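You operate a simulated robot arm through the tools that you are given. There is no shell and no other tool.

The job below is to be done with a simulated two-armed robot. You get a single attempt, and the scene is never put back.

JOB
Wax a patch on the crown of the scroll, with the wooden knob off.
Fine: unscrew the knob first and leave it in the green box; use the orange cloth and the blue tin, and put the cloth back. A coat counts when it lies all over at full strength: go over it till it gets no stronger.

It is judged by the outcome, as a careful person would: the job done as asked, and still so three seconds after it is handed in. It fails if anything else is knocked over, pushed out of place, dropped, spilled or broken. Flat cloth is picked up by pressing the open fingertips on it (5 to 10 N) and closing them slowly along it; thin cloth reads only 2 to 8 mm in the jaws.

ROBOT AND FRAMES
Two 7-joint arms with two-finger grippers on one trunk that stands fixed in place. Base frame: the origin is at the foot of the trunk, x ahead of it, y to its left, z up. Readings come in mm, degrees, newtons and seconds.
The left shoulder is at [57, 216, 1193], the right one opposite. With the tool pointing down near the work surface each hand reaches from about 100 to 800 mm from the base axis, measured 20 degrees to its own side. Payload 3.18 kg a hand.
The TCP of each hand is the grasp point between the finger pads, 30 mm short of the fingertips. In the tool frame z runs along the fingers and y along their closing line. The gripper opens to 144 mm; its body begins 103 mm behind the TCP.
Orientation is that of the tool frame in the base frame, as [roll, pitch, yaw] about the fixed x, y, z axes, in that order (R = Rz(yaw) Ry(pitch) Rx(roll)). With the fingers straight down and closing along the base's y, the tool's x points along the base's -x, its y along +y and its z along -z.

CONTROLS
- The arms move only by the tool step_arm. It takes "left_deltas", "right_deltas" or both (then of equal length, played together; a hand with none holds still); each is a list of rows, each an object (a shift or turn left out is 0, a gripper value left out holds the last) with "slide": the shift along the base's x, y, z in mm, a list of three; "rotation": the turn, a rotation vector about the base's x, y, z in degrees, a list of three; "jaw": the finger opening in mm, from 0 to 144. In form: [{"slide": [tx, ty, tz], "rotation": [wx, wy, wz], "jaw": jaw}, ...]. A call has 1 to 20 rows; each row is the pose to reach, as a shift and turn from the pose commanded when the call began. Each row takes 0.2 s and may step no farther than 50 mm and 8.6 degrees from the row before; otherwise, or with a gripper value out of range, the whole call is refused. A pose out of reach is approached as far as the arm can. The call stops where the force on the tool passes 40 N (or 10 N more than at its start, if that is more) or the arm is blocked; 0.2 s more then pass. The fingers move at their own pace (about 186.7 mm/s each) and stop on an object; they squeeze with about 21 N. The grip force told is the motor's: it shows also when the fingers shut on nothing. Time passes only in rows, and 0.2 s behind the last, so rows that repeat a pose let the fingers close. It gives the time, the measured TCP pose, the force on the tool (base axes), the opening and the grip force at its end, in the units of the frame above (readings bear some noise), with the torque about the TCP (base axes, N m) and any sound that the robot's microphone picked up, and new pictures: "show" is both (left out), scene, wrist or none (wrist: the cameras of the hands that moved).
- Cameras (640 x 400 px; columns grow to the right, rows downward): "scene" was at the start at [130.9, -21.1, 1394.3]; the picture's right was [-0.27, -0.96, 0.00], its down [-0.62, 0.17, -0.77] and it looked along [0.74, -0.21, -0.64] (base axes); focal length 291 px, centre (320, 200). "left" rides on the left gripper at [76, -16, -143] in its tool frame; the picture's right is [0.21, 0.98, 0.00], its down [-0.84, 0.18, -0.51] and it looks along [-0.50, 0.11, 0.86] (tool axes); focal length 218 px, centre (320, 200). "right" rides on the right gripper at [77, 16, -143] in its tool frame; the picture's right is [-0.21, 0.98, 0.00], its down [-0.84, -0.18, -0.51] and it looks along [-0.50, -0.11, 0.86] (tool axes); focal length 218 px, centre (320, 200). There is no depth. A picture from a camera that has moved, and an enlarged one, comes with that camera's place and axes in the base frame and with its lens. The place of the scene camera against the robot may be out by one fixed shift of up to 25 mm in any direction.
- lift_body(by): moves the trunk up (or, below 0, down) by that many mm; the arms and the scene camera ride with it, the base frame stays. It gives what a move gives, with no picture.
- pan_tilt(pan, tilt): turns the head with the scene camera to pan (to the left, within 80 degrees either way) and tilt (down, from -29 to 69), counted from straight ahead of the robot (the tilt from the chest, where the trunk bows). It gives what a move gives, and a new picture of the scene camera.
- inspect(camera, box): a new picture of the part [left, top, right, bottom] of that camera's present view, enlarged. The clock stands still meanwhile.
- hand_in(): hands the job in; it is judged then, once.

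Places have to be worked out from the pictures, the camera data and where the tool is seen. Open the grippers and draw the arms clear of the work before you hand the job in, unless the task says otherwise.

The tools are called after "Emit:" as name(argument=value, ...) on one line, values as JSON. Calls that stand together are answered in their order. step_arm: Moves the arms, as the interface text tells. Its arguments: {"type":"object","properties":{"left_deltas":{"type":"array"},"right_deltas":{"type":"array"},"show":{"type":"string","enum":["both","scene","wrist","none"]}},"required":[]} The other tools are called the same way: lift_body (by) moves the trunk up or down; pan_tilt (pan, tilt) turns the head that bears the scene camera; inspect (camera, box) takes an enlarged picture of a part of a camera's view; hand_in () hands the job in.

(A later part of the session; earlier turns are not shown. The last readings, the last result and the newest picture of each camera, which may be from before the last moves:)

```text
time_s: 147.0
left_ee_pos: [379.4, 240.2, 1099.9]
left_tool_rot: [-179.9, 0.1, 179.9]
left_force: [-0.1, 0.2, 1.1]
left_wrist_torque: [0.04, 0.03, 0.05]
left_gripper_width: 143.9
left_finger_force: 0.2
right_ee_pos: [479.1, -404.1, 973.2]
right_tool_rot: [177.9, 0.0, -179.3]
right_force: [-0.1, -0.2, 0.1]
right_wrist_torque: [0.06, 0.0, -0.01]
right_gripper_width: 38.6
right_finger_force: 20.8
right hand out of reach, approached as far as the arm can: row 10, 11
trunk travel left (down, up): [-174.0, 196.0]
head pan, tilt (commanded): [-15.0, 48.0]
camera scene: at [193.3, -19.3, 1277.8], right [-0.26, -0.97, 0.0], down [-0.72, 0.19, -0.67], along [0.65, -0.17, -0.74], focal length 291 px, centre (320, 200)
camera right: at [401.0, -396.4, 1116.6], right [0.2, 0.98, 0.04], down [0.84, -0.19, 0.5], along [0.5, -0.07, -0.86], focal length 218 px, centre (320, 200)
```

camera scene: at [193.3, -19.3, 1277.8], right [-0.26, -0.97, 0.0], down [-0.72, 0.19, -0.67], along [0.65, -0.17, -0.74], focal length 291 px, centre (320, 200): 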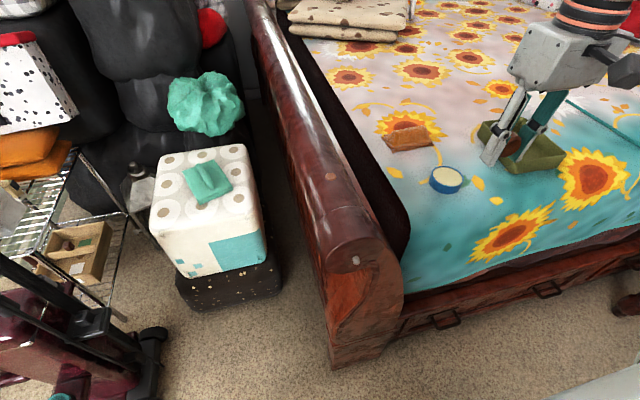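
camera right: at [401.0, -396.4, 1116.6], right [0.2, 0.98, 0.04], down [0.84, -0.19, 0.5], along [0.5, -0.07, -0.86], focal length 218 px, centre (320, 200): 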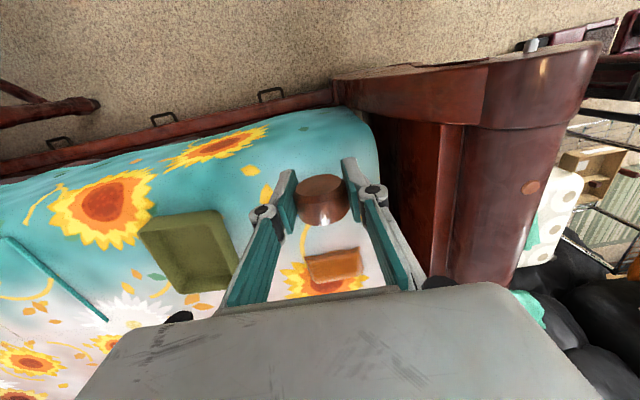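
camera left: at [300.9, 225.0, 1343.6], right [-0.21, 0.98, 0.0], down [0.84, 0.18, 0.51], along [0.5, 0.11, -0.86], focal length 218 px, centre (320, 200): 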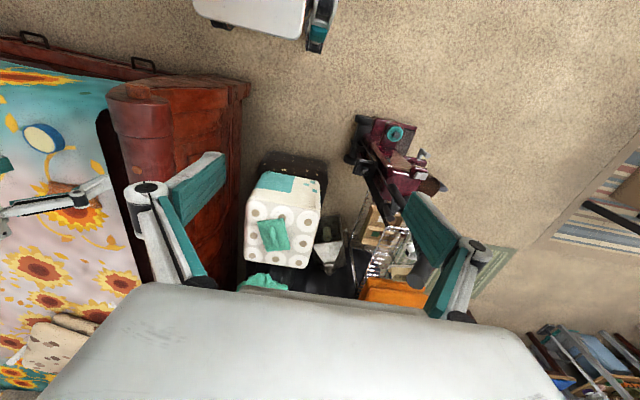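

The hand stopped short at (479,-404,973) with the wrist at a limit for this yaw. The box centre works out at about (655,-700). I turn the yaw by -46° to follow the arm while moving on toward the box.

Emit:
step_arm(right_deltas=[{"slide": [5, -10, 5], "rotation": [0, 0, -8]}, {"slide": [15, -30, 10], "rotation": [0, 0, -16]}, {"slide": [30, -60, 10], "rotation": [0, 0, -24]}, {"slide": [50, -90, 10], "rotation": [0, 0, -32]}, {"slide": [70, -125, 10], "rotation": [0, 0, -40]}, {"slide": [90, -160, 10], "rotation": [0, 0, -46]}], show="both")

```text
time_s: 148.4
left_ee_pos: [379.2, 240.1, 1099.2]
left_tool_rot: [-179.8, -0.1, 179.9]
left_force: [-0.2, 0.3, 0.0]
left_wrist_torque: [-0.01, 0.04, -0.03]
left_gripper_width: 143.9
left_finger_force: 0.1
right_ee_pos: [567.1, -565.2, 984.0]
right_tool_rot: [178.0, -0.1, 134.6]
right_force: [0.8, -0.4, -0.2]
right_wrist_torque: [0.04, 0.01, -0.01]
right_gripper_width: 38.2
right_finger_force: 20.7
trunk travel left (down, up): [-174.0, 196.0]
head pan, tilt (commanded): [-15.0, 48.0]
camera scene: at [193.9, -19.1, 1277.5], right [-0.26, -0.97, 0.0], down [-0.72, 0.19, -0.67], along [0.65, -0.17, -0.74], focal length 291 px, centre (320, 200)
camera right: at [521.6, -505.4, 1127.0], right [0.84, 0.54, 0.03], down [0.45, -0.74, 0.5], along [0.29, -0.41, -0.87], focal length 218 px, centre (320, 200)
```

scene: 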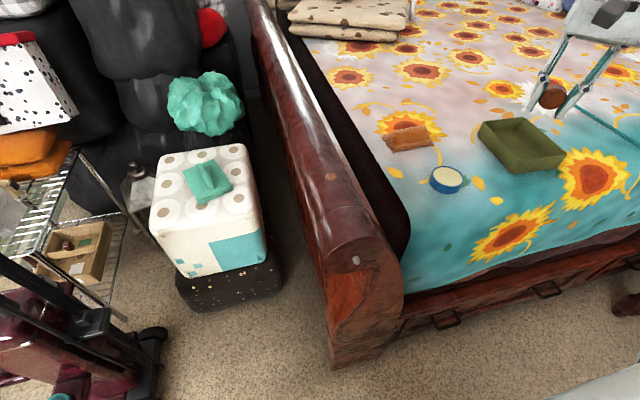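
right: 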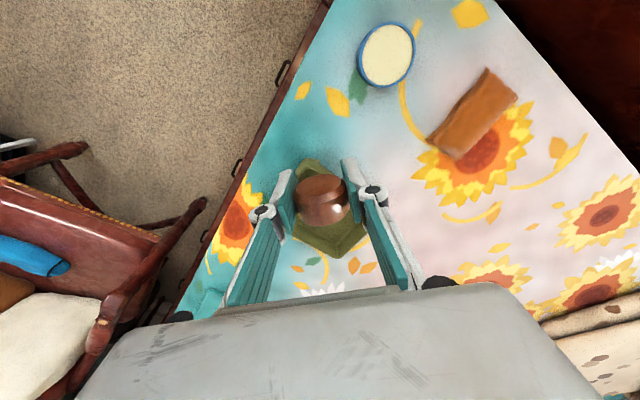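

The wrist view puts the green box at about (668,-695), the tin at (591,-436) and the cloth near (762,-422). I move above the box and look again before lowering.

Emit:
step_arm(right_deltas=[{"slide": [20, -25, 0]}, {"slide": [40, -50, -5]}, {"slide": [60, -75, -15]}, {"slide": [80, -95, -25]}, {"slide": [90, -110, -35]}], show="both")

```text
time_s: 149.6
left_ee_pos: [378.7, 239.8, 1097.8]
left_tool_rot: [-179.9, 0.0, 180.0]
left_force: [-0.9, -0.7, 0.2]
left_wrist_torque: [-0.02, -0.03, 0.01]
left_gripper_width: 143.9
left_finger_force: 0.1
right_ee_pos: [614.5, -624.1, 978.4]
right_tool_rot: [177.9, -0.1, 134.6]
right_force: [-0.2, 1.4, -0.1]
right_wrist_torque: [0.02, 0.02, 0.02]
right_gripper_width: 38.1
right_finger_force: 20.9
right hand out of reach, approached as far as the arm can: row 3, 4, 5
trunk travel left (down, up): [-174.0, 196.0]
head pan, tilt (commanded): [-15.0, 48.0]
camera scene: at [193.2, -18.5, 1277.8], right [-0.26, -0.97, 0.0], down [-0.72, 0.19, -0.67], along [0.65, -0.17, -0.74], focal length 291 px, centre (320, 200)
camera right: at [568.0, -563.6, 1121.1], right [0.84, 0.54, 0.04], down [0.45, -0.74, 0.5], along [0.3, -0.41, -0.86], focal length 218 px, centre (320, 200)
```

scene: 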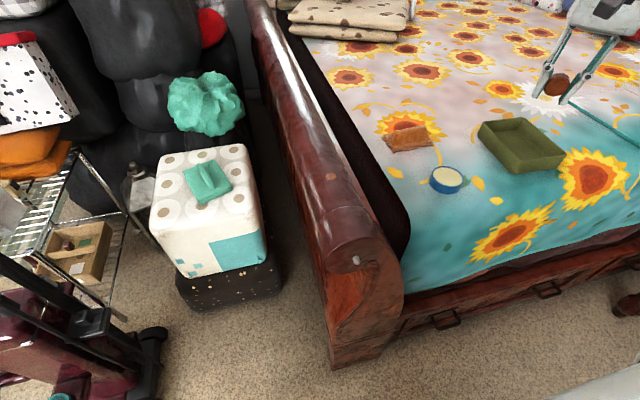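
right: 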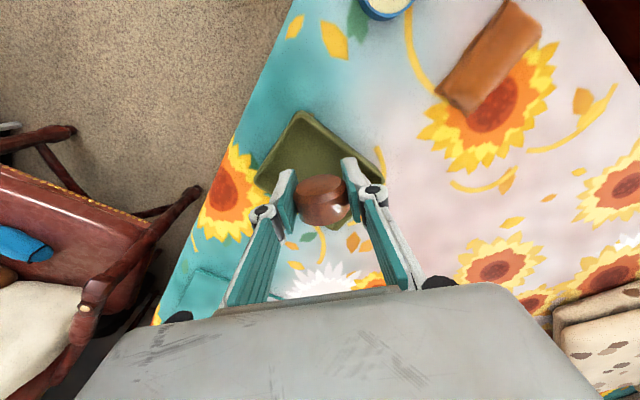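

The hand is at its reach limit at (614,-624,978), about 90 mm short of the box centre. I pan the head right to see the arm's posture and the box before choosing between tilting and lowering the trunk.

Emit:
pan_tilt(pan=-45, tilt=40)

```text
time_s: 150.5
left_ee_pos: [379.8, 240.9, 1097.7]
left_tool_rot: [-179.9, 0.0, -180.0]
left_force: [-0.1, -0.2, -0.2]
left_wrist_torque: [0.03, 0.03, 0.01]
left_gripper_width: 143.8
left_finger_force: 0.0
right_ee_pos: [614.3, -624.4, 978.2]
right_tool_rot: [177.9, 0.1, 134.7]
right_force: [-0.7, 1.0, -1.0]
right_wrist_torque: [0.01, -0.02, -0.01]
right_gripper_width: 38.5
right_finger_force: 20.8
trunk travel left (down, up): [-174.0, 196.0]
head pan, tilt (commanded): [-45.0, 40.0]
camera scene: at [177.2, -58.3, 1289.3], right [-0.71, -0.71, 0.0], down [-0.45, 0.45, -0.77], along [0.54, -0.54, -0.64], focal length 291 px, centre (320, 200)
```

scene: 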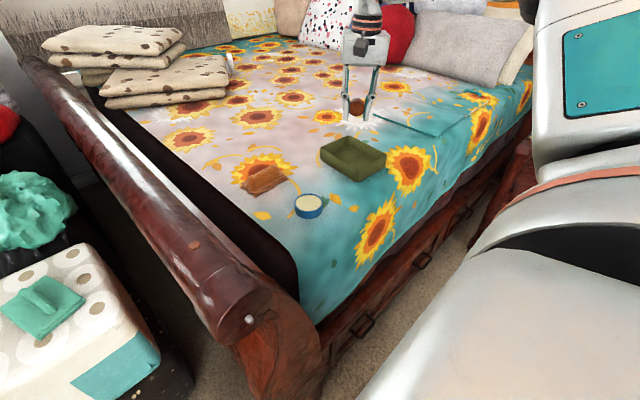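

The view shows the whole bed; nothing is near the hand apart from the box below it. I tilt the fingers outward 25° and move on and down toward (668,-695,910).

Emit:
step_arm(right_deltas=[{"slide": [5, -5, -10], "rotation": [-5, -4.8, 0]}, {"slide": [15, -20, -25], "rotation": [-10, -9.6, 0]}, {"slide": [30, -40, -40], "rotation": [-15, -14.4, 0]}, {"slide": [45, -58, -55], "rotation": [-18, -17.3, 0]}, {"slide": [54, -71, -68], "rotation": [-18, -17.3, 0]}, {"slide": [54, -71, -68], "rotation": [-18, -17.3, 0]}], show="both")

```text
time_s: 151.9
left_ee_pos: [378.0, 241.0, 1099.9]
left_tool_rot: [-179.8, 0.0, -180.0]
left_force: [-1.0, -0.5, 0.3]
left_wrist_torque: [-0.01, -0.01, -0.02]
left_gripper_width: 144.0
left_finger_force: 0.0
right_ee_pos: [667.2, -692.5, 909.0]
right_tool_rot: [178.4, 25.1, 134.9]
right_force: [-0.2, 0.8, -1.3]
right_wrist_torque: [-0.01, -0.03, 0.0]
right_gripper_width: 38.5
right_finger_force: 20.7
trunk travel left (down, up): [-174.0, 196.0]
head pan, tilt (commanded): [-45.0, 40.0]
camera scene: at [176.9, -58.3, 1289.4], right [-0.71, -0.71, 0.0], down [-0.45, 0.45, -0.77], along [0.54, -0.54, -0.64], focal length 291 px, centre (320, 200)
camera right: at [584.9, -592.9, 1005.5], right [0.82, 0.56, 0.11], down [0.25, -0.53, 0.81], along [0.52, -0.64, -0.57], focal length 218 px, centre (320, 200)
```

scene: 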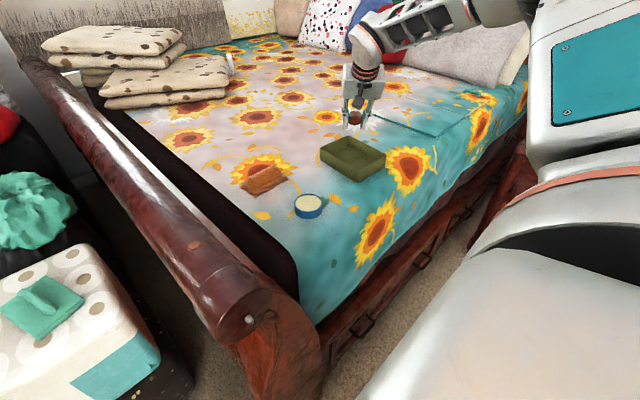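
right: 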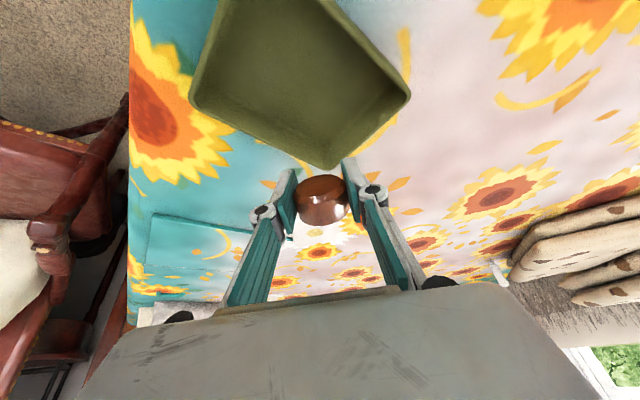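

From this view the box's rim corners put its centre at about (657,-679), roughly 162 x 127 mm with the long side along x. I shift over the centre and lower to z≈832.

Emit:
step_arm(right_deltas=[{"slide": [-6, 7, -15]}, {"slide": [-11, 13, -35]}, {"slide": [-11, 13, -55]}, {"slide": [-11, 13, -77]}], show="both")

```text
time_s: 152.9
left_ee_pos: [379.5, 239.4, 1098.4]
left_tool_rot: [-180.0, 0.0, 180.0]
left_force: [-0.4, 0.7, 0.1]
left_wrist_torque: [0.02, 0.0, -0.02]
left_gripper_width: 143.9
left_finger_force: 0.1
right_ee_pos: [657.0, -680.4, 830.8]
right_tool_rot: [178.3, 25.0, 134.9]
right_force: [0.8, -0.1, -0.4]
right_wrist_torque: [0.0, 0.01, -0.02]
right_gripper_width: 38.4
right_finger_force: 20.2
trunk travel left (down, up): [-174.0, 196.0]
head pan, tilt (commanded): [-45.0, 40.0]
camera scene: at [177.6, -58.6, 1289.1], right [-0.71, -0.71, 0.0], down [-0.45, 0.45, -0.77], along [0.54, -0.54, -0.64], focal length 291 px, centre (320, 200)
camera right: at [575.6, -581.7, 928.9], right [0.82, 0.56, 0.11], down [0.25, -0.53, 0.81], along [0.52, -0.64, -0.57], focal length 218 px, centre (320, 200)
```

scene: 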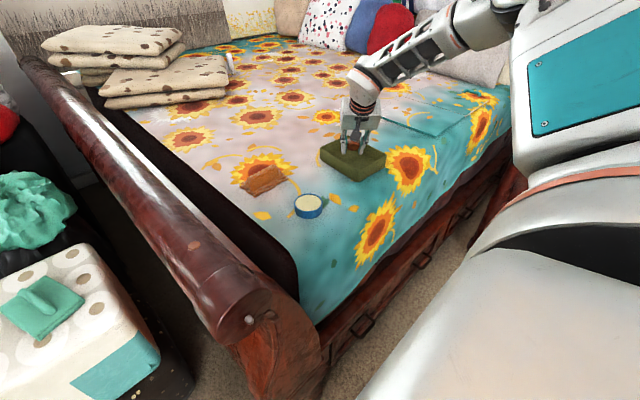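
right: 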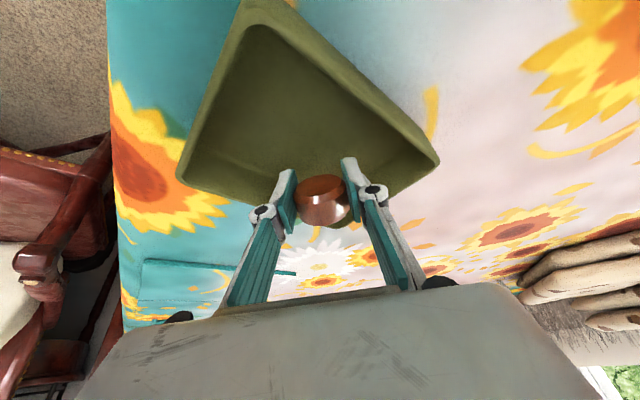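

The knob is over the box's middle, with its rim at z≈815. I lower gently toward the box floor, watching the force.

Emit:
step_arm(right_deltas=[{"slide": [0, 0, -4]}, {"slide": [0, 0, -8]}, {"slide": [0, 0, -12]}, {"slide": [0, 0, -15]}], show="wrist")

```text
time_s: 153.9
left_ee_pos: [379.3, 240.2, 1098.4]
left_tool_rot: [-179.9, -0.1, -179.9]
left_force: [0.5, -0.4, 0.4]
left_wrist_torque: [-0.02, -0.01, -0.01]
left_gripper_width: 144.0
left_finger_force: 0.1
right_ee_pos: [657.5, -679.5, 816.2]
right_tool_rot: [178.2, 25.0, 134.9]
right_force: [0.1, 0.1, 0.2]
right_wrist_torque: [0.03, 0.02, 0.03]
right_gripper_width: 38.3
right_finger_force: 21.3
trunk travel left (down, up): [-174.0, 196.0]
head pan, tilt (commanded): [-45.0, 40.0]
camera right: at [574.8, -580.9, 913.6], right [0.82, 0.56, 0.11], down [0.25, -0.53, 0.81], along [0.52, -0.63, -0.57], focal length 218 px, centre (320, 200)
```

right: 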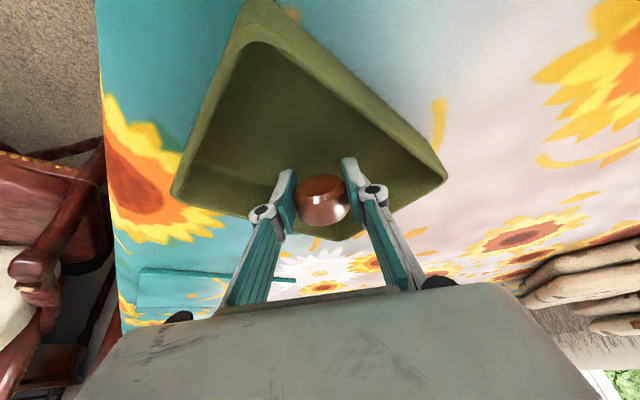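

No contact yet at z=816. I lower a further 12 mm in small steps.

Emit:
step_arm(right_deltas=[{"slide": [0, 0, -3]}, {"slide": [0, 0, -6]}, {"slide": [0, 0, -9]}, {"slide": [0, 0, -12]}], show="none")

```text
time_s: 154.9
left_ee_pos: [377.5, 241.1, 1099.4]
left_tool_rot: [-179.9, 0.1, -180.0]
left_force: [0.1, -0.6, 0.6]
left_wrist_torque: [-0.01, -0.01, 0.0]
left_gripper_width: 144.0
left_finger_force: 0.1
right_ee_pos: [658.3, -679.6, 806.4]
right_tool_rot: [178.2, 25.1, 134.9]
right_force: [-3.4, -0.8, 8.4]
right_wrist_torque: [-0.21, 0.25, -0.04]
right_gripper_width: 38.2
right_finger_force: 21.2
trunk travel left (down, up): [-174.0, 196.0]
head pan, tilt (commanded): [-45.0, 40.0]
```

The fingertips touch the box floor (8 N at z=806). I raise 2 mm and open the jaws slowly to set the knob down.

Emit:
step_arm(right_deltas=[{"slide": [0, 0, 2]}, {"slide": [0, 0, 2], "jaw": 40}, {"slide": [0, 0, 2], "jaw": 44}, {"slide": [0, 0, 2], "jaw": 50}, {"slide": [0, 0, 2], "jaw": 56}, {"slide": [0, 0, 2], "jaw": 60}], show="both")

```text
time_s: 156.3
left_ee_pos: [378.8, 241.0, 1098.7]
left_tool_rot: [-179.9, 0.0, 180.0]
left_force: [0.9, 0.7, -0.1]
left_wrist_torque: [0.02, 0.01, -0.03]
left_gripper_width: 144.0
left_finger_force: 0.1
right_ee_pos: [657.6, -678.1, 805.3]
right_tool_rot: [178.4, 24.9, 134.8]
right_force: [-1.4, 2.6, 4.1]
right_wrist_torque: [0.0, 0.07, -0.04]
right_gripper_width: 61.6
right_finger_force: 0.1
trunk travel left (down, up): [-174.0, 196.0]
head pan, tilt (commanded): [-45.0, 40.0]
camera scene: at [176.8, -58.0, 1289.3], right [-0.71, -0.71, 0.0], down [-0.45, 0.45, -0.77], along [0.54, -0.54, -0.64], focal length 291 px, centre (320, 200)
camera right: at [573.9, -580.5, 903.6], right [0.82, 0.56, 0.11], down [0.25, -0.53, 0.81], along [0.52, -0.64, -0.57], focal length 218 px, centre (320, 200)
```

scene: 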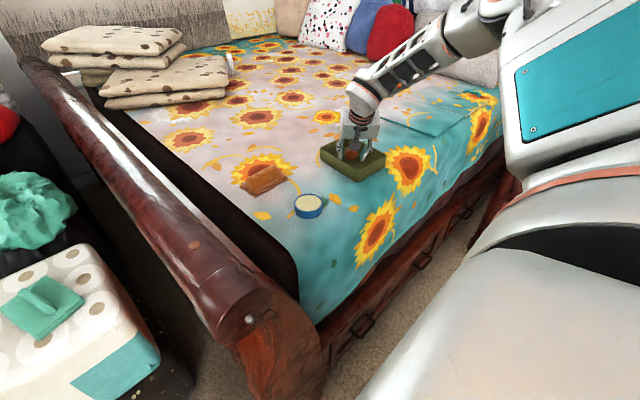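
right: 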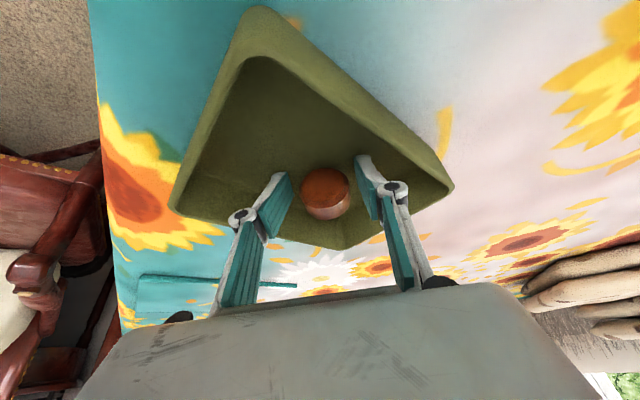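

The jaws are open at 61 mm and the knob lies in the box. I raise the hand straight up and check that it stays there.

Emit:
step_arm(right_deltas=[{"slide": [0, 0, 8]}, {"slide": [0, 0, 18]}, {"slide": [0, 0, 30]}, {"slide": [0, 0, 50]}, {"slide": [0, 0, 75]}, {"slide": [0, 0, 100]}, {"slide": [-10, 12, 120]}], show="both")

```text
time_s: 157.9
left_ee_pos: [379.5, 241.6, 1098.9]
left_tool_rot: [-179.9, 0.1, 179.9]
left_force: [0.4, -0.4, 0.1]
left_wrist_torque: [0.02, -0.01, -0.02]
left_gripper_width: 144.0
left_finger_force: 0.2
right_ee_pos: [646.5, -667.7, 927.2]
right_tool_rot: [178.2, 25.2, 134.7]
right_force: [0.0, -0.4, 0.5]
right_wrist_torque: [0.01, 0.0, -0.01]
right_gripper_width: 60.0
right_finger_force: 0.0
trunk travel left (down, up): [-174.0, 196.0]
head pan, tilt (commanded): [-45.0, 40.0]
camera scene: at [176.4, -57.9, 1289.6], right [-0.71, -0.71, 0.0], down [-0.45, 0.45, -0.77], along [0.54, -0.54, -0.64], focal length 291 px, centre (320, 200)
camera right: at [563.4, -568.9, 1023.7], right [0.82, 0.56, 0.11], down [0.25, -0.53, 0.81], along [0.52, -0.64, -0.57], focal length 218 px, centre (320, 200)
```

scene: 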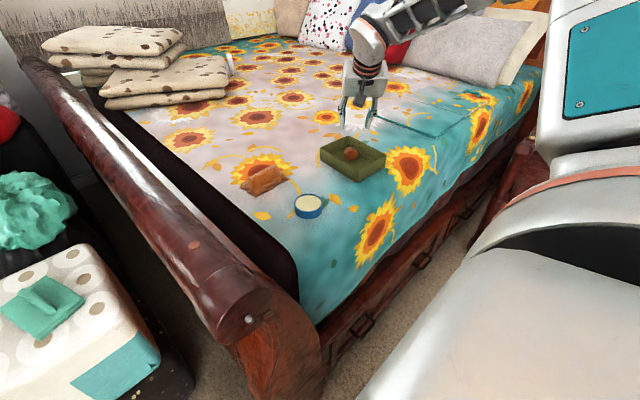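
right: 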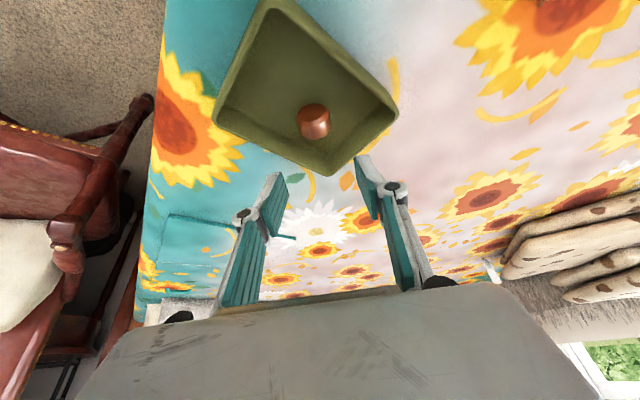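

The knob lies in the green box. Next is the cloth: I enlarge both views of it and the tin.

Emit:
inspect(camera="scene", box=[220, 150, 348, 230])

Emit:
pan_tilt(pan=-33, tilt=38)

```text
5.00 times, centred on (284, 190) of scene
camera zoom: at [176.4, -57.9, 1289.6], right [-0.71, -0.71, 0.0], down [-0.45, 0.45, -0.77], along [0.54, -0.54, -0.64], focal length 1456 px, centre (500, 250)
```

zoom: 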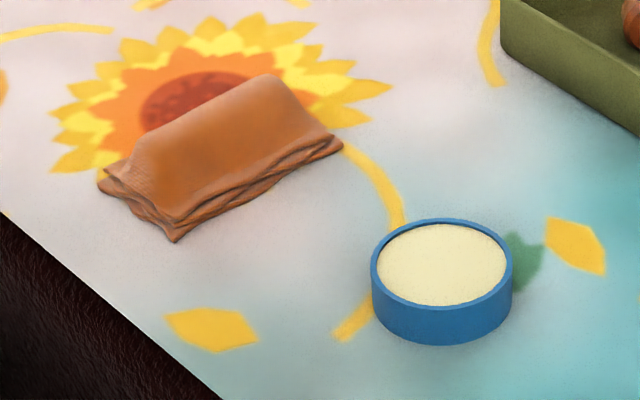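

```text
time_s: 158.7
left_ee_pos: [378.4, 240.6, 1099.5]
left_tool_rot: [-179.9, 0.0, 180.0]
left_force: [-0.1, 0.7, 0.0]
left_wrist_torque: [0.01, 0.0, -0.01]
left_gripper_width: 144.1
left_finger_force: 0.1
right_ee_pos: [647.1, -667.8, 925.8]
right_tool_rot: [178.4, 25.0, 134.8]
right_force: [-0.8, -1.0, -0.3]
right_wrist_torque: [-0.03, 0.01, 0.0]
right_gripper_width: 60.1
right_finger_force: 0.1
trunk travel left (down, up): [-174.0, 196.0]
head pan, tilt (commanded): [-33.0, 38.0]
camera scene: at [189.3, -45.2, 1292.3], right [-0.55, -0.84, 0.0], down [-0.52, 0.34, -0.79], along [0.66, -0.43, -0.62], focal length 291 px, centre (320, 200)
```

scene: 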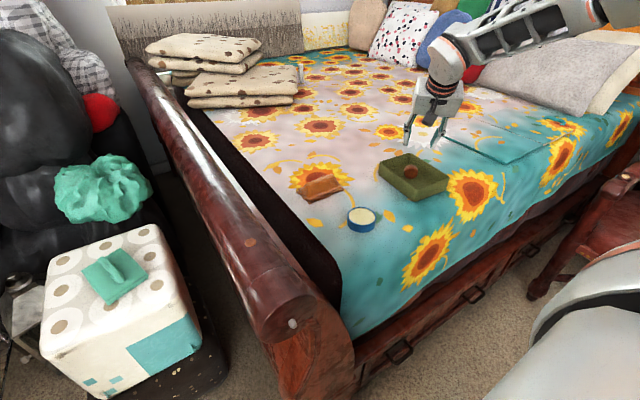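

The cloth lies with its long side along y, spanning about x 725–796, y -367 to -479 (centre (760,-423)), with a low ridge along y; so the jaws should close along x. I move the hand back from the box, untilt it and turn the yaw toward 90°.

Emit:
step_arm(right_deltas=[{"slide": [-5, 15, 15], "rotation": [5, 4.8, 0]}, {"slide": [-10, 40, 35], "rotation": [10, 9.6, 0]}, {"slide": [-15, 70, 55], "rotation": [15, 14.4, 0]}, {"slide": [-20, 100, 70], "rotation": [18, 17.3, 0]}, {"slide": [-25, 130, 75], "rotation": [18, 17.3, 0]}, {"slide": [-30, 160, 75], "rotation": [18, 17.3, 0]}], show="none")

Emit:
lift_body(by=-90)

```text
time_s: 160.1
left_ee_pos: [377.9, 240.8, 1098.2]
left_tool_rot: [-179.9, 0.0, 180.0]
left_force: [0.6, -0.7, 0.5]
left_wrist_torque: [0.02, 0.03, 0.02]
left_gripper_width: 144.2
left_finger_force: 0.1
right_ee_pos: [614.3, -508.4, 1001.1]
right_tool_rot: [177.9, 0.0, 134.7]
right_force: [-0.1, 0.3, -0.3]
right_wrist_torque: [-0.02, -0.01, -0.03]
right_gripper_width: 60.0
right_finger_force: 0.1
trunk travel left (down, up): [-174.0, 196.0]
head pan, tilt (commanded): [-33.0, 38.0]
```

```text
time_s: 161.3
left_ee_pos: [377.9, 240.5, 1011.3]
left_tool_rot: [-179.9, 0.3, -180.0]
left_force: [-0.1, 0.3, 0.6]
left_wrist_torque: [0.01, -0.03, 0.0]
left_gripper_width: 143.9
left_finger_force: 0.0
right_ee_pos: [616.5, -508.1, 913.4]
right_tool_rot: [177.8, 0.2, 134.9]
right_force: [-0.6, 0.4, 0.3]
right_wrist_torque: [0.01, -0.04, 0.0]
right_gripper_width: 60.0
right_finger_force: 0.0
trunk travel left (down, up): [-84.0, 286.0]
head pan, tilt (commanded): [-33.0, 38.0]
```

The trunk is at -190 and the hand at (617,-508,913). I turn the yaw to 90° (jaws closing along x) and move toward the cloth at a safe height.

Emit:
step_arm(right_deltas=[{"slide": [20, 14, 5], "rotation": [-0.3, 0.3, -7.5], "jaw": 70}, {"slide": [40, 28, 5], "rotation": [-0.5, 0.5, -15]}, {"slide": [60, 42, 5], "rotation": [-0.8, 0.8, -22.5]}, {"slide": [80, 56, 5], "rotation": [-1, 1, -30]}, {"slide": [105, 70, 5], "rotation": [-1.2, 1.2, -37.5]}, {"slide": [130, 83, 5], "rotation": [-1.5, 1.5, -45]}], show="both")

```text
time_s: 162.7
left_ee_pos: [378.8, 239.6, 1007.9]
left_tool_rot: [-180.0, -0.1, 180.0]
left_force: [-0.2, 0.2, -0.1]
left_wrist_torque: [0.0, -0.01, 0.03]
left_gripper_width: 143.9
left_finger_force: 0.1
right_ee_pos: [748.0, -424.4, 915.1]
right_tool_rot: [179.9, 0.9, 89.5]
right_force: [0.9, -0.5, 0.0]
right_wrist_torque: [-0.01, 0.02, 0.02]
right_gripper_width: 70.0
right_finger_force: 0.0
trunk travel left (down, up): [-84.0, 286.0]
head pan, tilt (commanded): [-33.0, 38.0]
camera scene: at [287.1, -45.6, 1182.8], right [-0.55, -0.84, 0.0], down [-0.52, 0.34, -0.79], along [0.66, -0.43, -0.62], focal length 291 px, centre (320, 200)
camera right: at [764.4, -347.8, 1056.7], right [0.98, -0.22, 0.0], down [-0.19, -0.83, 0.52], along [-0.11, -0.51, -0.85], focal length 218 px, centre (320, 200)
```

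scene: 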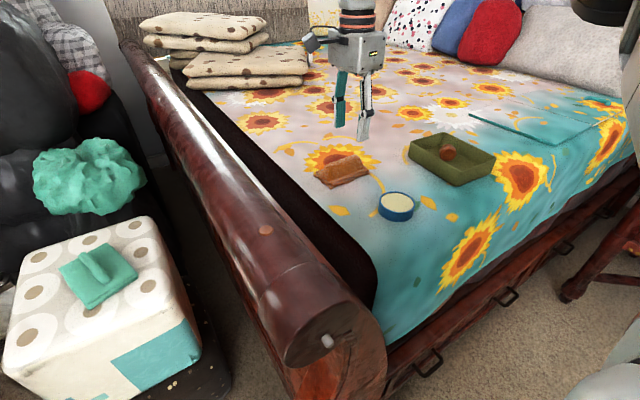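
right: 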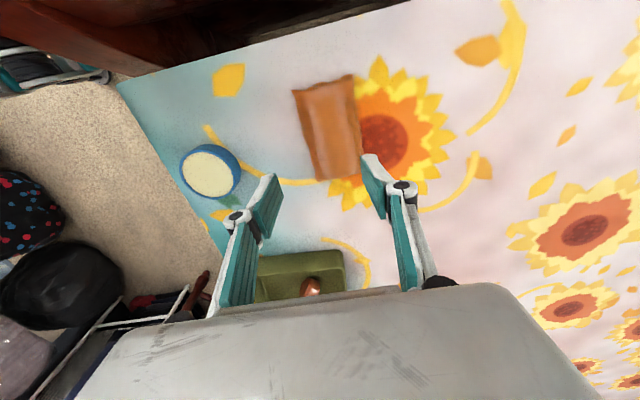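

In reach above the cloth at (748,-424,915); from here the cloth spans x 724–800, y -366 to -485, centred at (762,-425). I enlarge it and the tin for details.

Emit:
inspect(camera="right", box=[270, 60, 398, 200])

Emit:
inspect(camera="scene", box=[300, 130, 428, 230])

Emit:
inspect(camera="right", box=[160, 120, 272, 232])

```text
2.86 times, centred on (334, 130) of right
camera zoom: at [764.4, -347.8, 1056.7], right [0.98, -0.22, 0.0], down [-0.19, -0.83, 0.52], along [-0.11, -0.51, -0.85], focal length 624 px, centre (280, 400)
```

zoom: 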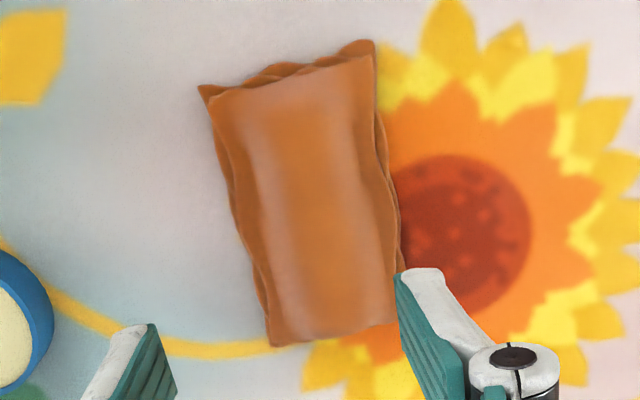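

```text
4.00 times, centred on (364, 180) of scene
camera zoom: at [287.1, -45.6, 1182.8], right [-0.55, -0.84, 0.0], down [-0.52, 0.34, -0.79], along [0.66, -0.43, -0.62], focal length 1164 px, centre (144, 280)
```

zoom: 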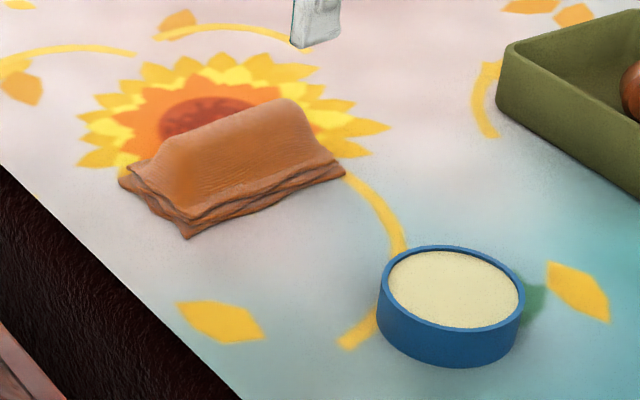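

```text
3.57 times, centred on (216, 176) of right
camera zoom: at [764.4, -347.8, 1056.7], right [0.98, -0.22, 0.0], down [-0.19, -0.83, 0.52], along [-0.11, -0.51, -0.85], focal length 780 px, centre (691, 286)
```

zoom: 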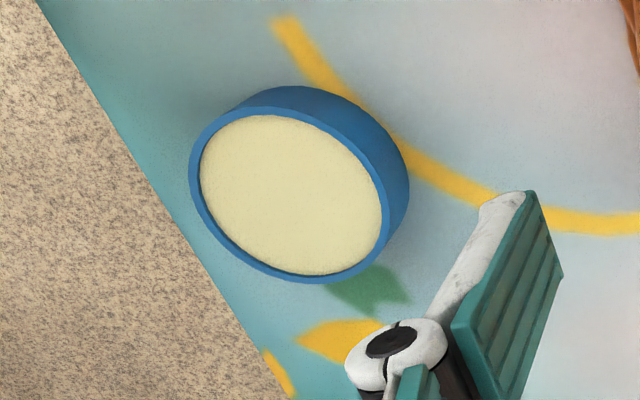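

The cloth is a folded pad about 74 x 119 mm with a raised ridge along its middle, its top at z≈805–810, which suits a pinch across x. The tin is about 70 mm wide with wax just below its rim. I set the jaws to 54 mm and come down to just above the ridge.

Emit:
step_arm(right_deltas=[{"slide": [5, 0, -15], "jaw": 54}, {"slide": [10, -0.5, -30], "rotation": [0, 0.4, 0]}, {"slide": [14, -1, -45], "rotation": [0, 0.9, 0]}, {"slide": [14, -1, -58], "rotation": [0, 0.9, 0]}], show="both")

```text
time_s: 163.7
left_ee_pos: [378.9, 241.0, 1009.7]
left_tool_rot: [-179.9, -0.1, -180.0]
left_force: [0.2, 0.2, 0.4]
left_wrist_torque: [0.0, 0.02, 0.0]
left_gripper_width: 143.7
left_finger_force: 0.2
right_ee_pos: [761.7, -424.9, 858.2]
right_tool_rot: [-179.2, 0.8, 89.8]
right_force: [0.0, -0.2, 0.9]
right_wrist_torque: [0.0, 0.03, -0.02]
right_gripper_width: 54.0
right_finger_force: 0.0
trunk travel left (down, up): [-84.0, 286.0]
head pan, tilt (commanded): [-33.0, 38.0]
camera scene: at [286.4, -45.3, 1183.2], right [-0.55, -0.84, 0.0], down [-0.52, 0.34, -0.79], along [0.66, -0.43, -0.62], focal length 291 px, centre (320, 200)
camera right: at [780.1, -349.3, 999.1], right [0.98, -0.21, -0.01], down [-0.18, -0.83, 0.52], along [-0.12, -0.51, -0.85], focal length 218 px, centre (320, 200)
```

scene: 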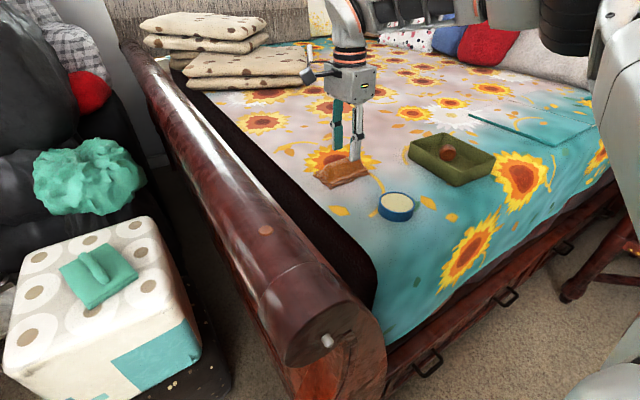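
right: 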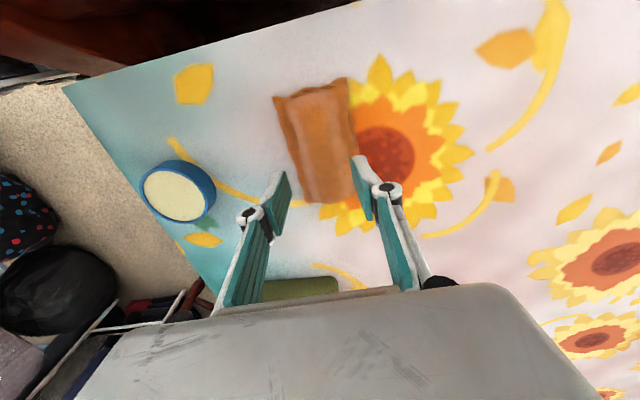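

The cloth's centre re-measures at (763,-426), right under the hand. I lower with the ridge between the fingers until the tips press lightly on the base layers.

Emit:
step_arm(right_deltas=[{"slide": [1, 0, -12]}, {"slide": [1.5, 0, -24]}, {"slide": [1.5, 0, -34]}, {"slide": [1.5, 0, -40]}, {"slide": [1.5, 0, -44]}], show="both")

```text
time_s: 164.9
left_ee_pos: [379.6, 241.2, 1009.1]
left_tool_rot: [-179.9, 0.1, 180.0]
left_force: [0.0, -0.1, -0.8]
left_wrist_torque: [-0.02, 0.02, 0.02]
left_gripper_width: 144.1
left_finger_force: 0.0
right_ee_pos: [763.2, -424.4, 813.9]
right_tool_rot: [-179.3, 0.7, 89.7]
right_force: [-0.5, -1.2, 1.5]
right_wrist_torque: [0.02, -0.04, 0.0]
right_gripper_width: 54.1
right_finger_force: 0.4
trunk travel left (down, up): [-84.0, 286.0]
head pan, tilt (commanded): [-33.0, 38.0]
camera scene: at [286.2, -45.3, 1183.4], right [-0.55, -0.84, 0.0], down [-0.52, 0.34, -0.79], along [0.66, -0.43, -0.62], focal length 291 px, centre (320, 200)
camera right: at [781.7, -348.0, 955.4], right [0.98, -0.21, -0.01], down [-0.18, -0.83, 0.52], along [-0.12, -0.51, -0.85], focal length 218 px, centre (320, 200)
```

scene: 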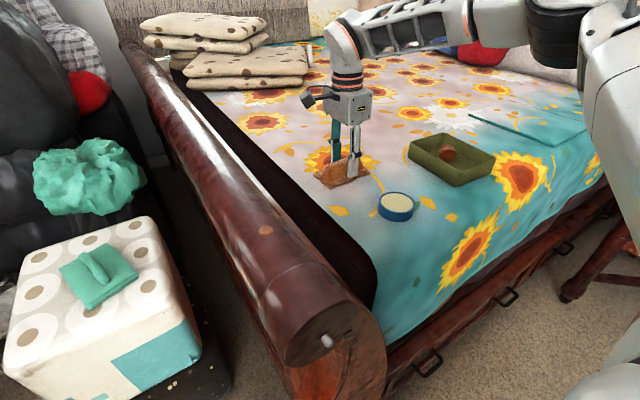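
right: 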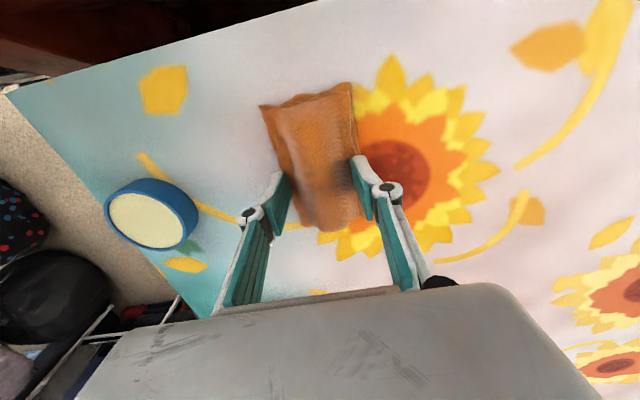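

At z=814 there is barely any contact force. I take an enlarged look before closing.

Emit:
inspect(camera="right", box=[230, 70, 410, 240])

Emit:
inspect(camera="scene", box=[300, 80, 420, 200])

```text
2.35 times, centred on (320, 155) of right
camera zoom: at [781.7, -348.0, 955.4], right [0.98, -0.21, -0.01], down [-0.18, -0.83, 0.52], along [-0.12, -0.51, -0.85], focal length 514 px, centre (320, 306)
```

zoom: 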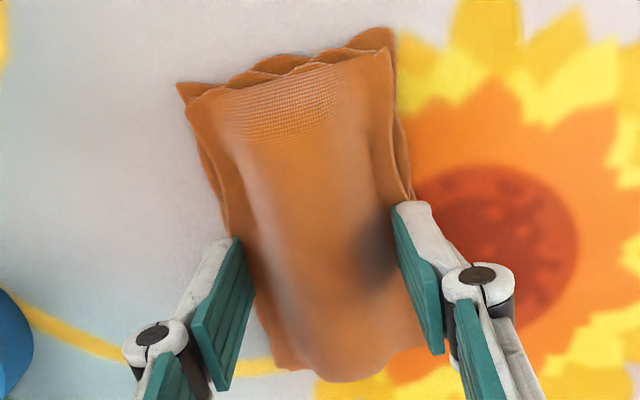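

```text
3.33 times, centred on (360, 140) of scene
camera zoom: at [286.2, -45.3, 1183.4], right [-0.55, -0.84, 0.0], down [-0.52, 0.34, -0.79], along [0.66, -0.43, -0.62], focal length 970 px, centre (187, 400)
```

zoom: 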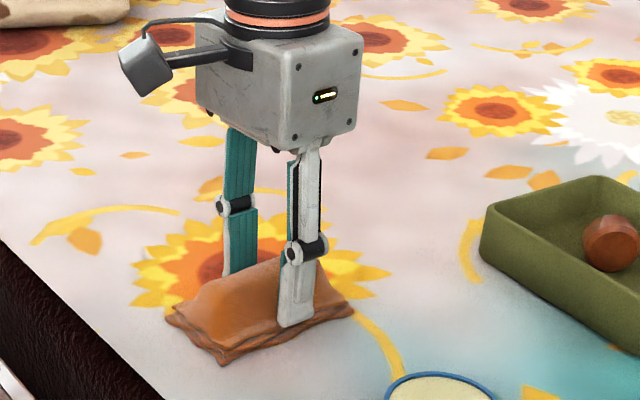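

The fingers straddle the mound nicely near the base layers. I press down a few millimetres to feel the pad.

Emit:
step_arm(right_deltas=[{"slide": [0, 0, -1.5]}, {"slide": [0, 0, -3]}, {"slide": [0, 0, -4]}], show="none")

```text
time_s: 165.7
left_ee_pos: [378.0, 241.6, 1008.5]
left_tool_rot: [-179.9, 0.1, 180.0]
left_force: [0.2, 0.7, 0.4]
left_wrist_torque: [0.02, 0.01, 0.03]
left_gripper_width: 144.0
left_finger_force: 0.0
right_ee_pos: [763.0, -425.4, 814.0]
right_tool_rot: [-179.5, 1.0, 89.7]
right_force: [0.4, -0.2, 10.8]
right_wrist_torque: [0.11, -0.2, 0.06]
right_gripper_width: 50.1
right_finger_force: 0.0
trunk travel left (down, up): [-84.0, 286.0]
head pan, tilt (commanded): [-33.0, 38.0]
```

10.8 N now, with the tips pressing on the pad. I ease up half a millimetre and close slowly on the ridge.

Emit:
step_arm(right_deltas=[{"slide": [0, 0, 0.5], "jaw": 48}, {"slide": [0, 0, 0.5], "jaw": 44}, {"slide": [0, 0, 0.5], "jaw": 40}, {"slide": [0, 0, 0.5], "jaw": 36}, {"slide": [0, 0, 0.5], "jaw": 32}, {"slide": [0, 0, 0.5], "jaw": 28}, {"slide": [0, 0, 0.5], "jaw": 24}, {"slide": [0, 0, 0.5], "jaw": 20}, {"slide": [0, 0, 0.5], "jaw": 16}, {"slide": [0, 0, 0.5], "jaw": 12}, {"slide": [0, 0, 0.5], "jaw": 8}, {"slide": [0, 0, 0.5], "jaw": 4}], show="both")

```text
time_s: 168.3
left_ee_pos: [375.7, 242.1, 1008.5]
left_tool_rot: [-179.9, 0.1, 180.0]
left_force: [-0.5, 0.3, -0.2]
left_wrist_torque: [-0.02, 0.01, -0.01]
left_gripper_width: 144.2
left_finger_force: 0.1
right_ee_pos: [761.4, -423.9, 811.9]
right_tool_rot: [-179.5, 0.8, 89.8]
right_force: [-8.6, 4.3, 16.5]
right_wrist_torque: [0.29, 0.15, 0.19]
right_gripper_width: 23.4
right_finger_force: 20.5
trunk travel left (down, up): [-84.0, 286.0]
head pan, tilt (commanded): [-33.0, 38.0]
camera scene: at [284.4, -44.3, 1183.9], right [-0.55, -0.84, 0.0], down [-0.51, 0.33, -0.79], along [0.66, -0.43, -0.61], focal length 291 px, centre (320, 200)
camera right: at [780.0, -347.4, 954.2], right [0.98, -0.21, -0.01], down [-0.18, -0.83, 0.52], along [-0.12, -0.51, -0.85], focal length 218 px, centre (320, 200)
```

scene: 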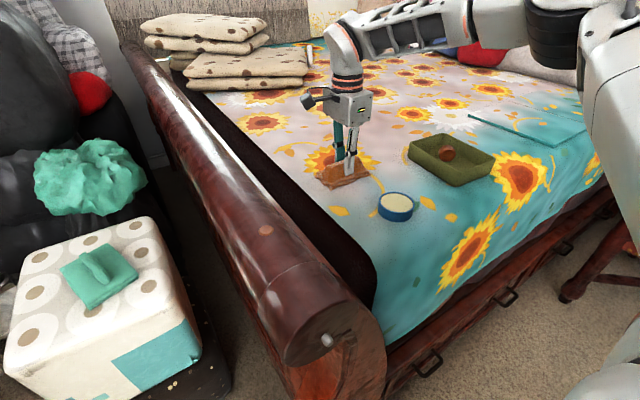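
right: 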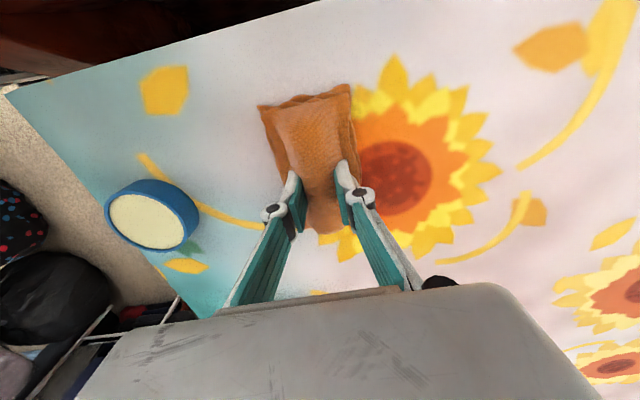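

The ridge is gripped at 23 mm with 20 N. I note the cloth's home (TCP (762,-424.5,812), yaw 90°) and lift slowly.

Emit:
step_arm(right_deltas=[{"slide": [0, 0, 3], "jaw": 10}, {"slide": [0, 0, 8], "jaw": 10}, {"slide": [0, 0, 16], "jaw": 10}, {"slide": [0, 0, 28], "jaw": 10}, {"slide": [0, 0, 45], "jaw": 10}, {"slide": [0, 0, 65], "jaw": 10}, {"slide": [0, 0, 85], "jaw": 10}], show="both")

Emit:
inspect(camera="scene", box=[290, 60, 420, 200])

```text
time_s: 169.9
left_ee_pos: [377.7, 241.7, 1009.5]
left_tool_rot: [-180.0, 0.1, -180.0]
left_force: [-0.9, -0.4, -0.1]
left_wrist_torque: [-0.01, -0.02, 0.0]
left_gripper_width: 144.2
left_finger_force: 0.0
right_ee_pos: [763.6, -427.4, 896.2]
right_tool_rot: [-179.4, 0.7, 89.7]
right_force: [-0.4, -0.4, -0.3]
right_wrist_torque: [0.01, 0.0, 0.01]
right_gripper_width: 23.2
right_finger_force: 20.7
trunk travel left (down, up): [-84.0, 286.0]
head pan, tilt (commanded): [-33.0, 38.0]
camera scene: at [286.1, -45.3, 1183.4], right [-0.55, -0.84, 0.0], down [-0.52, 0.34, -0.79], along [0.66, -0.43, -0.62], focal length 291 px, centre (320, 200)
camera right: at [781.7, -349.6, 1038.1], right [0.98, -0.21, -0.01], down [-0.18, -0.83, 0.52], along [-0.12, -0.51, -0.85], focal length 218 px, centre (320, 200)
```

scene: 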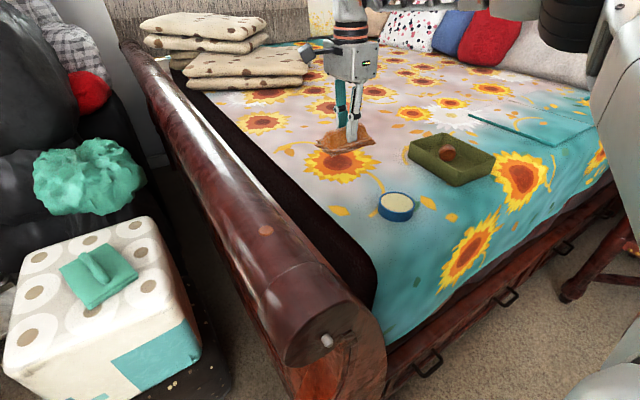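
right: 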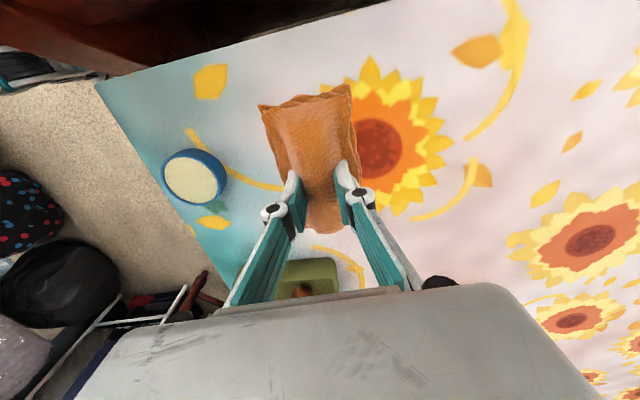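

```text
2.86 times, centred on (355, 130) of scene
camera zoom: at [286.1, -45.3, 1183.4], right [-0.55, -0.84, 0.0], down [-0.52, 0.34, -0.79], along [0.66, -0.43, -0.62], focal length 832 px, centre (220, 400)
```

zoom: 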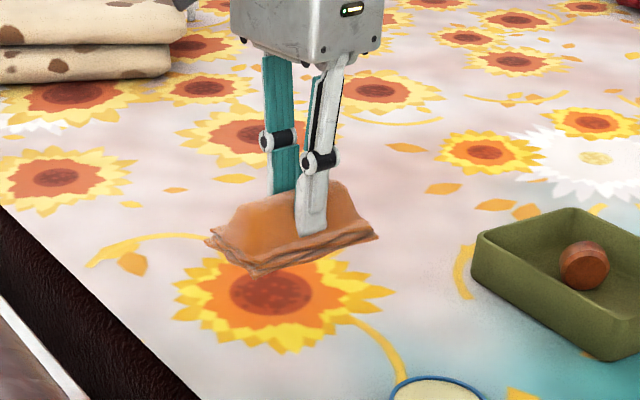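

The cloth hangs as a stable pad, its base about 38 mm below the TCP. The tin's centre works out at about (596,-434) with its rim near z=795. I carry the cloth over it at z≈895.

Emit:
step_arm(right_deltas=[{"slide": [-28, -1, 0], "jaw": 10}, {"slide": [-56, -2, 0]}, {"slide": [-84, -3, 0]}, {"slide": [-112, -4, 0]}, {"slide": [-140, -5.5, 0]}, {"slide": [-167, -7, 0]}, {"slide": [-167, -7, -10]}], show="both")

Emit:
inspect(camera="scene", box=[310, 90, 470, 240])

```text
time_s: 171.5
left_ee_pos: [380.0, 240.3, 1007.7]
left_tool_rot: [-179.9, 0.0, -180.0]
left_force: [0.4, -0.6, -0.2]
left_wrist_torque: [-0.03, 0.01, 0.01]
left_gripper_width: 144.3
left_finger_force: 0.1
right_ee_pos: [595.2, -434.0, 884.5]
right_tool_rot: [-179.3, 0.8, 89.7]
right_force: [0.1, 0.5, 0.0]
right_wrist_torque: [0.03, 0.04, 0.0]
right_gripper_width: 23.3
right_finger_force: 20.8
trunk travel left (down, up): [-84.0, 286.0]
head pan, tilt (commanded): [-33.0, 38.0]
camera scene: at [287.1, -45.6, 1182.8], right [-0.55, -0.84, 0.0], down [-0.52, 0.34, -0.79], along [0.66, -0.43, -0.62], focal length 291 px, centre (320, 200)
camera right: at [614.4, -357.7, 1025.5], right [0.98, -0.21, -0.01], down [-0.18, -0.83, 0.52], along [-0.12, -0.51, -0.85], focal length 218 px, centre (320, 200)
```

scene: 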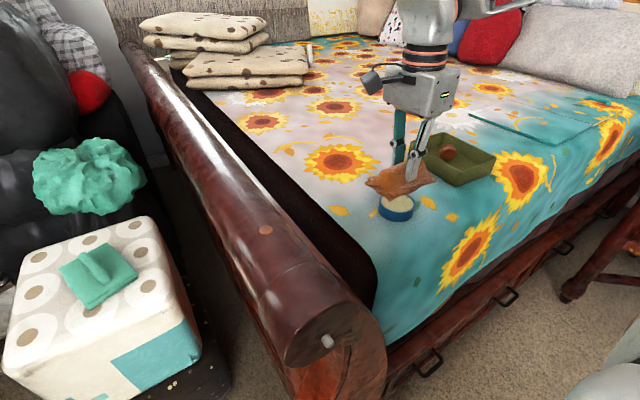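
right: 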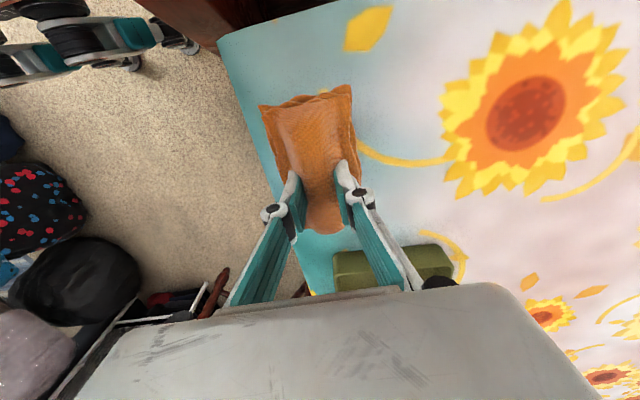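

```text
2.67 times, centred on (390, 165) of scene
camera zoom: at [287.1, -45.6, 1182.8], right [-0.55, -0.84, 0.0], down [-0.52, 0.34, -0.79], along [0.66, -0.43, -0.62], focal length 776 px, centre (133, 293)
```

zoom: 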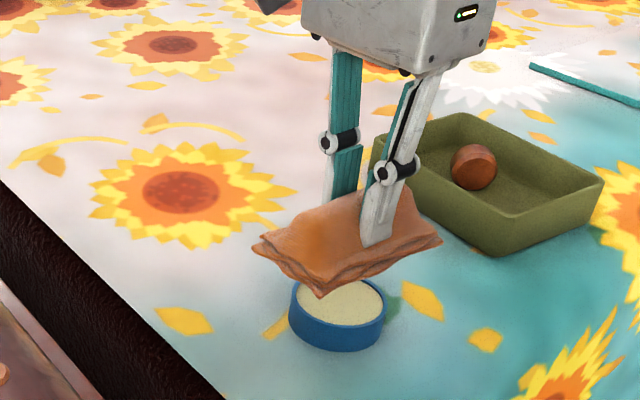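

The pad is centred over the tin. I lower to just above the rim, then press down in small steps while watching the force.

Emit:
step_arm(right_deltas=[{"slide": [-1, -1, -15], "jaw": 10}, {"slide": [-1.5, -1, -30]}, {"slide": [-1.5, -1, -40]}, {"slide": [-1.5, -1, -46]}, {"slide": [-1.5, -1, -49]}], show="none")

Emit:
inspect(camera="scene", box=[330, 110, 458, 230])

```text
time_s: 172.7
left_ee_pos: [378.0, 241.2, 1008.2]
left_tool_rot: [-179.9, 0.0, -180.0]
left_force: [0.0, -0.5, -1.0]
left_wrist_torque: [0.01, 0.0, 0.0]
left_gripper_width: 144.0
left_finger_force: 0.1
right_ee_pos: [594.4, -434.3, 837.3]
right_tool_rot: [-179.3, 0.8, 89.7]
right_force: [-1.1, -0.6, 0.5]
right_wrist_torque: [0.01, -0.02, -0.02]
right_gripper_width: 23.1
right_finger_force: 21.1
trunk travel left (down, up): [-84.0, 286.0]
head pan, tilt (commanded): [-33.0, 38.0]
```

```text
3.33 times, centred on (394, 170) of scene
camera zoom: at [286.3, -45.3, 1183.3], right [-0.55, -0.84, 0.0], down [-0.52, 0.34, -0.79], along [0.66, -0.43, -0.62], focal length 970 px, centre (73, 300)
```

zoom: 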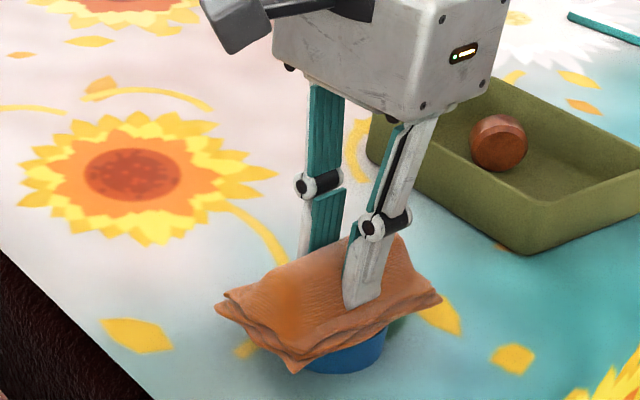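

The pad sits just above the tin and is aligned with it. I press down in 1.5 mm steps.

Emit:
step_arm(right_deltas=[{"slide": [0, 0, -1.5], "jaw": 10}, {"slide": [0, 0, -3]}, {"slide": [0, 0, -4.5]}, {"slide": [0, 0, -6]}], show="none")

```text
time_s: 173.7
left_ee_pos: [375.7, 241.8, 1010.6]
left_tool_rot: [-179.9, 0.3, -180.0]
left_force: [-0.7, -0.4, -0.3]
left_wrist_torque: [0.02, 0.03, 0.01]
left_gripper_width: 144.1
left_finger_force: 0.1
right_ee_pos: [595.6, -433.8, 836.5]
right_tool_rot: [-179.9, 0.9, 89.6]
right_force: [-1.9, -8.8, 31.1]
right_wrist_torque: [-0.09, 0.07, 0.0]
right_gripper_width: 22.9
right_finger_force: 21.1
trunk travel left (down, up): [-84.0, 286.0]
head pan, tilt (commanded): [-33.0, 38.0]
```

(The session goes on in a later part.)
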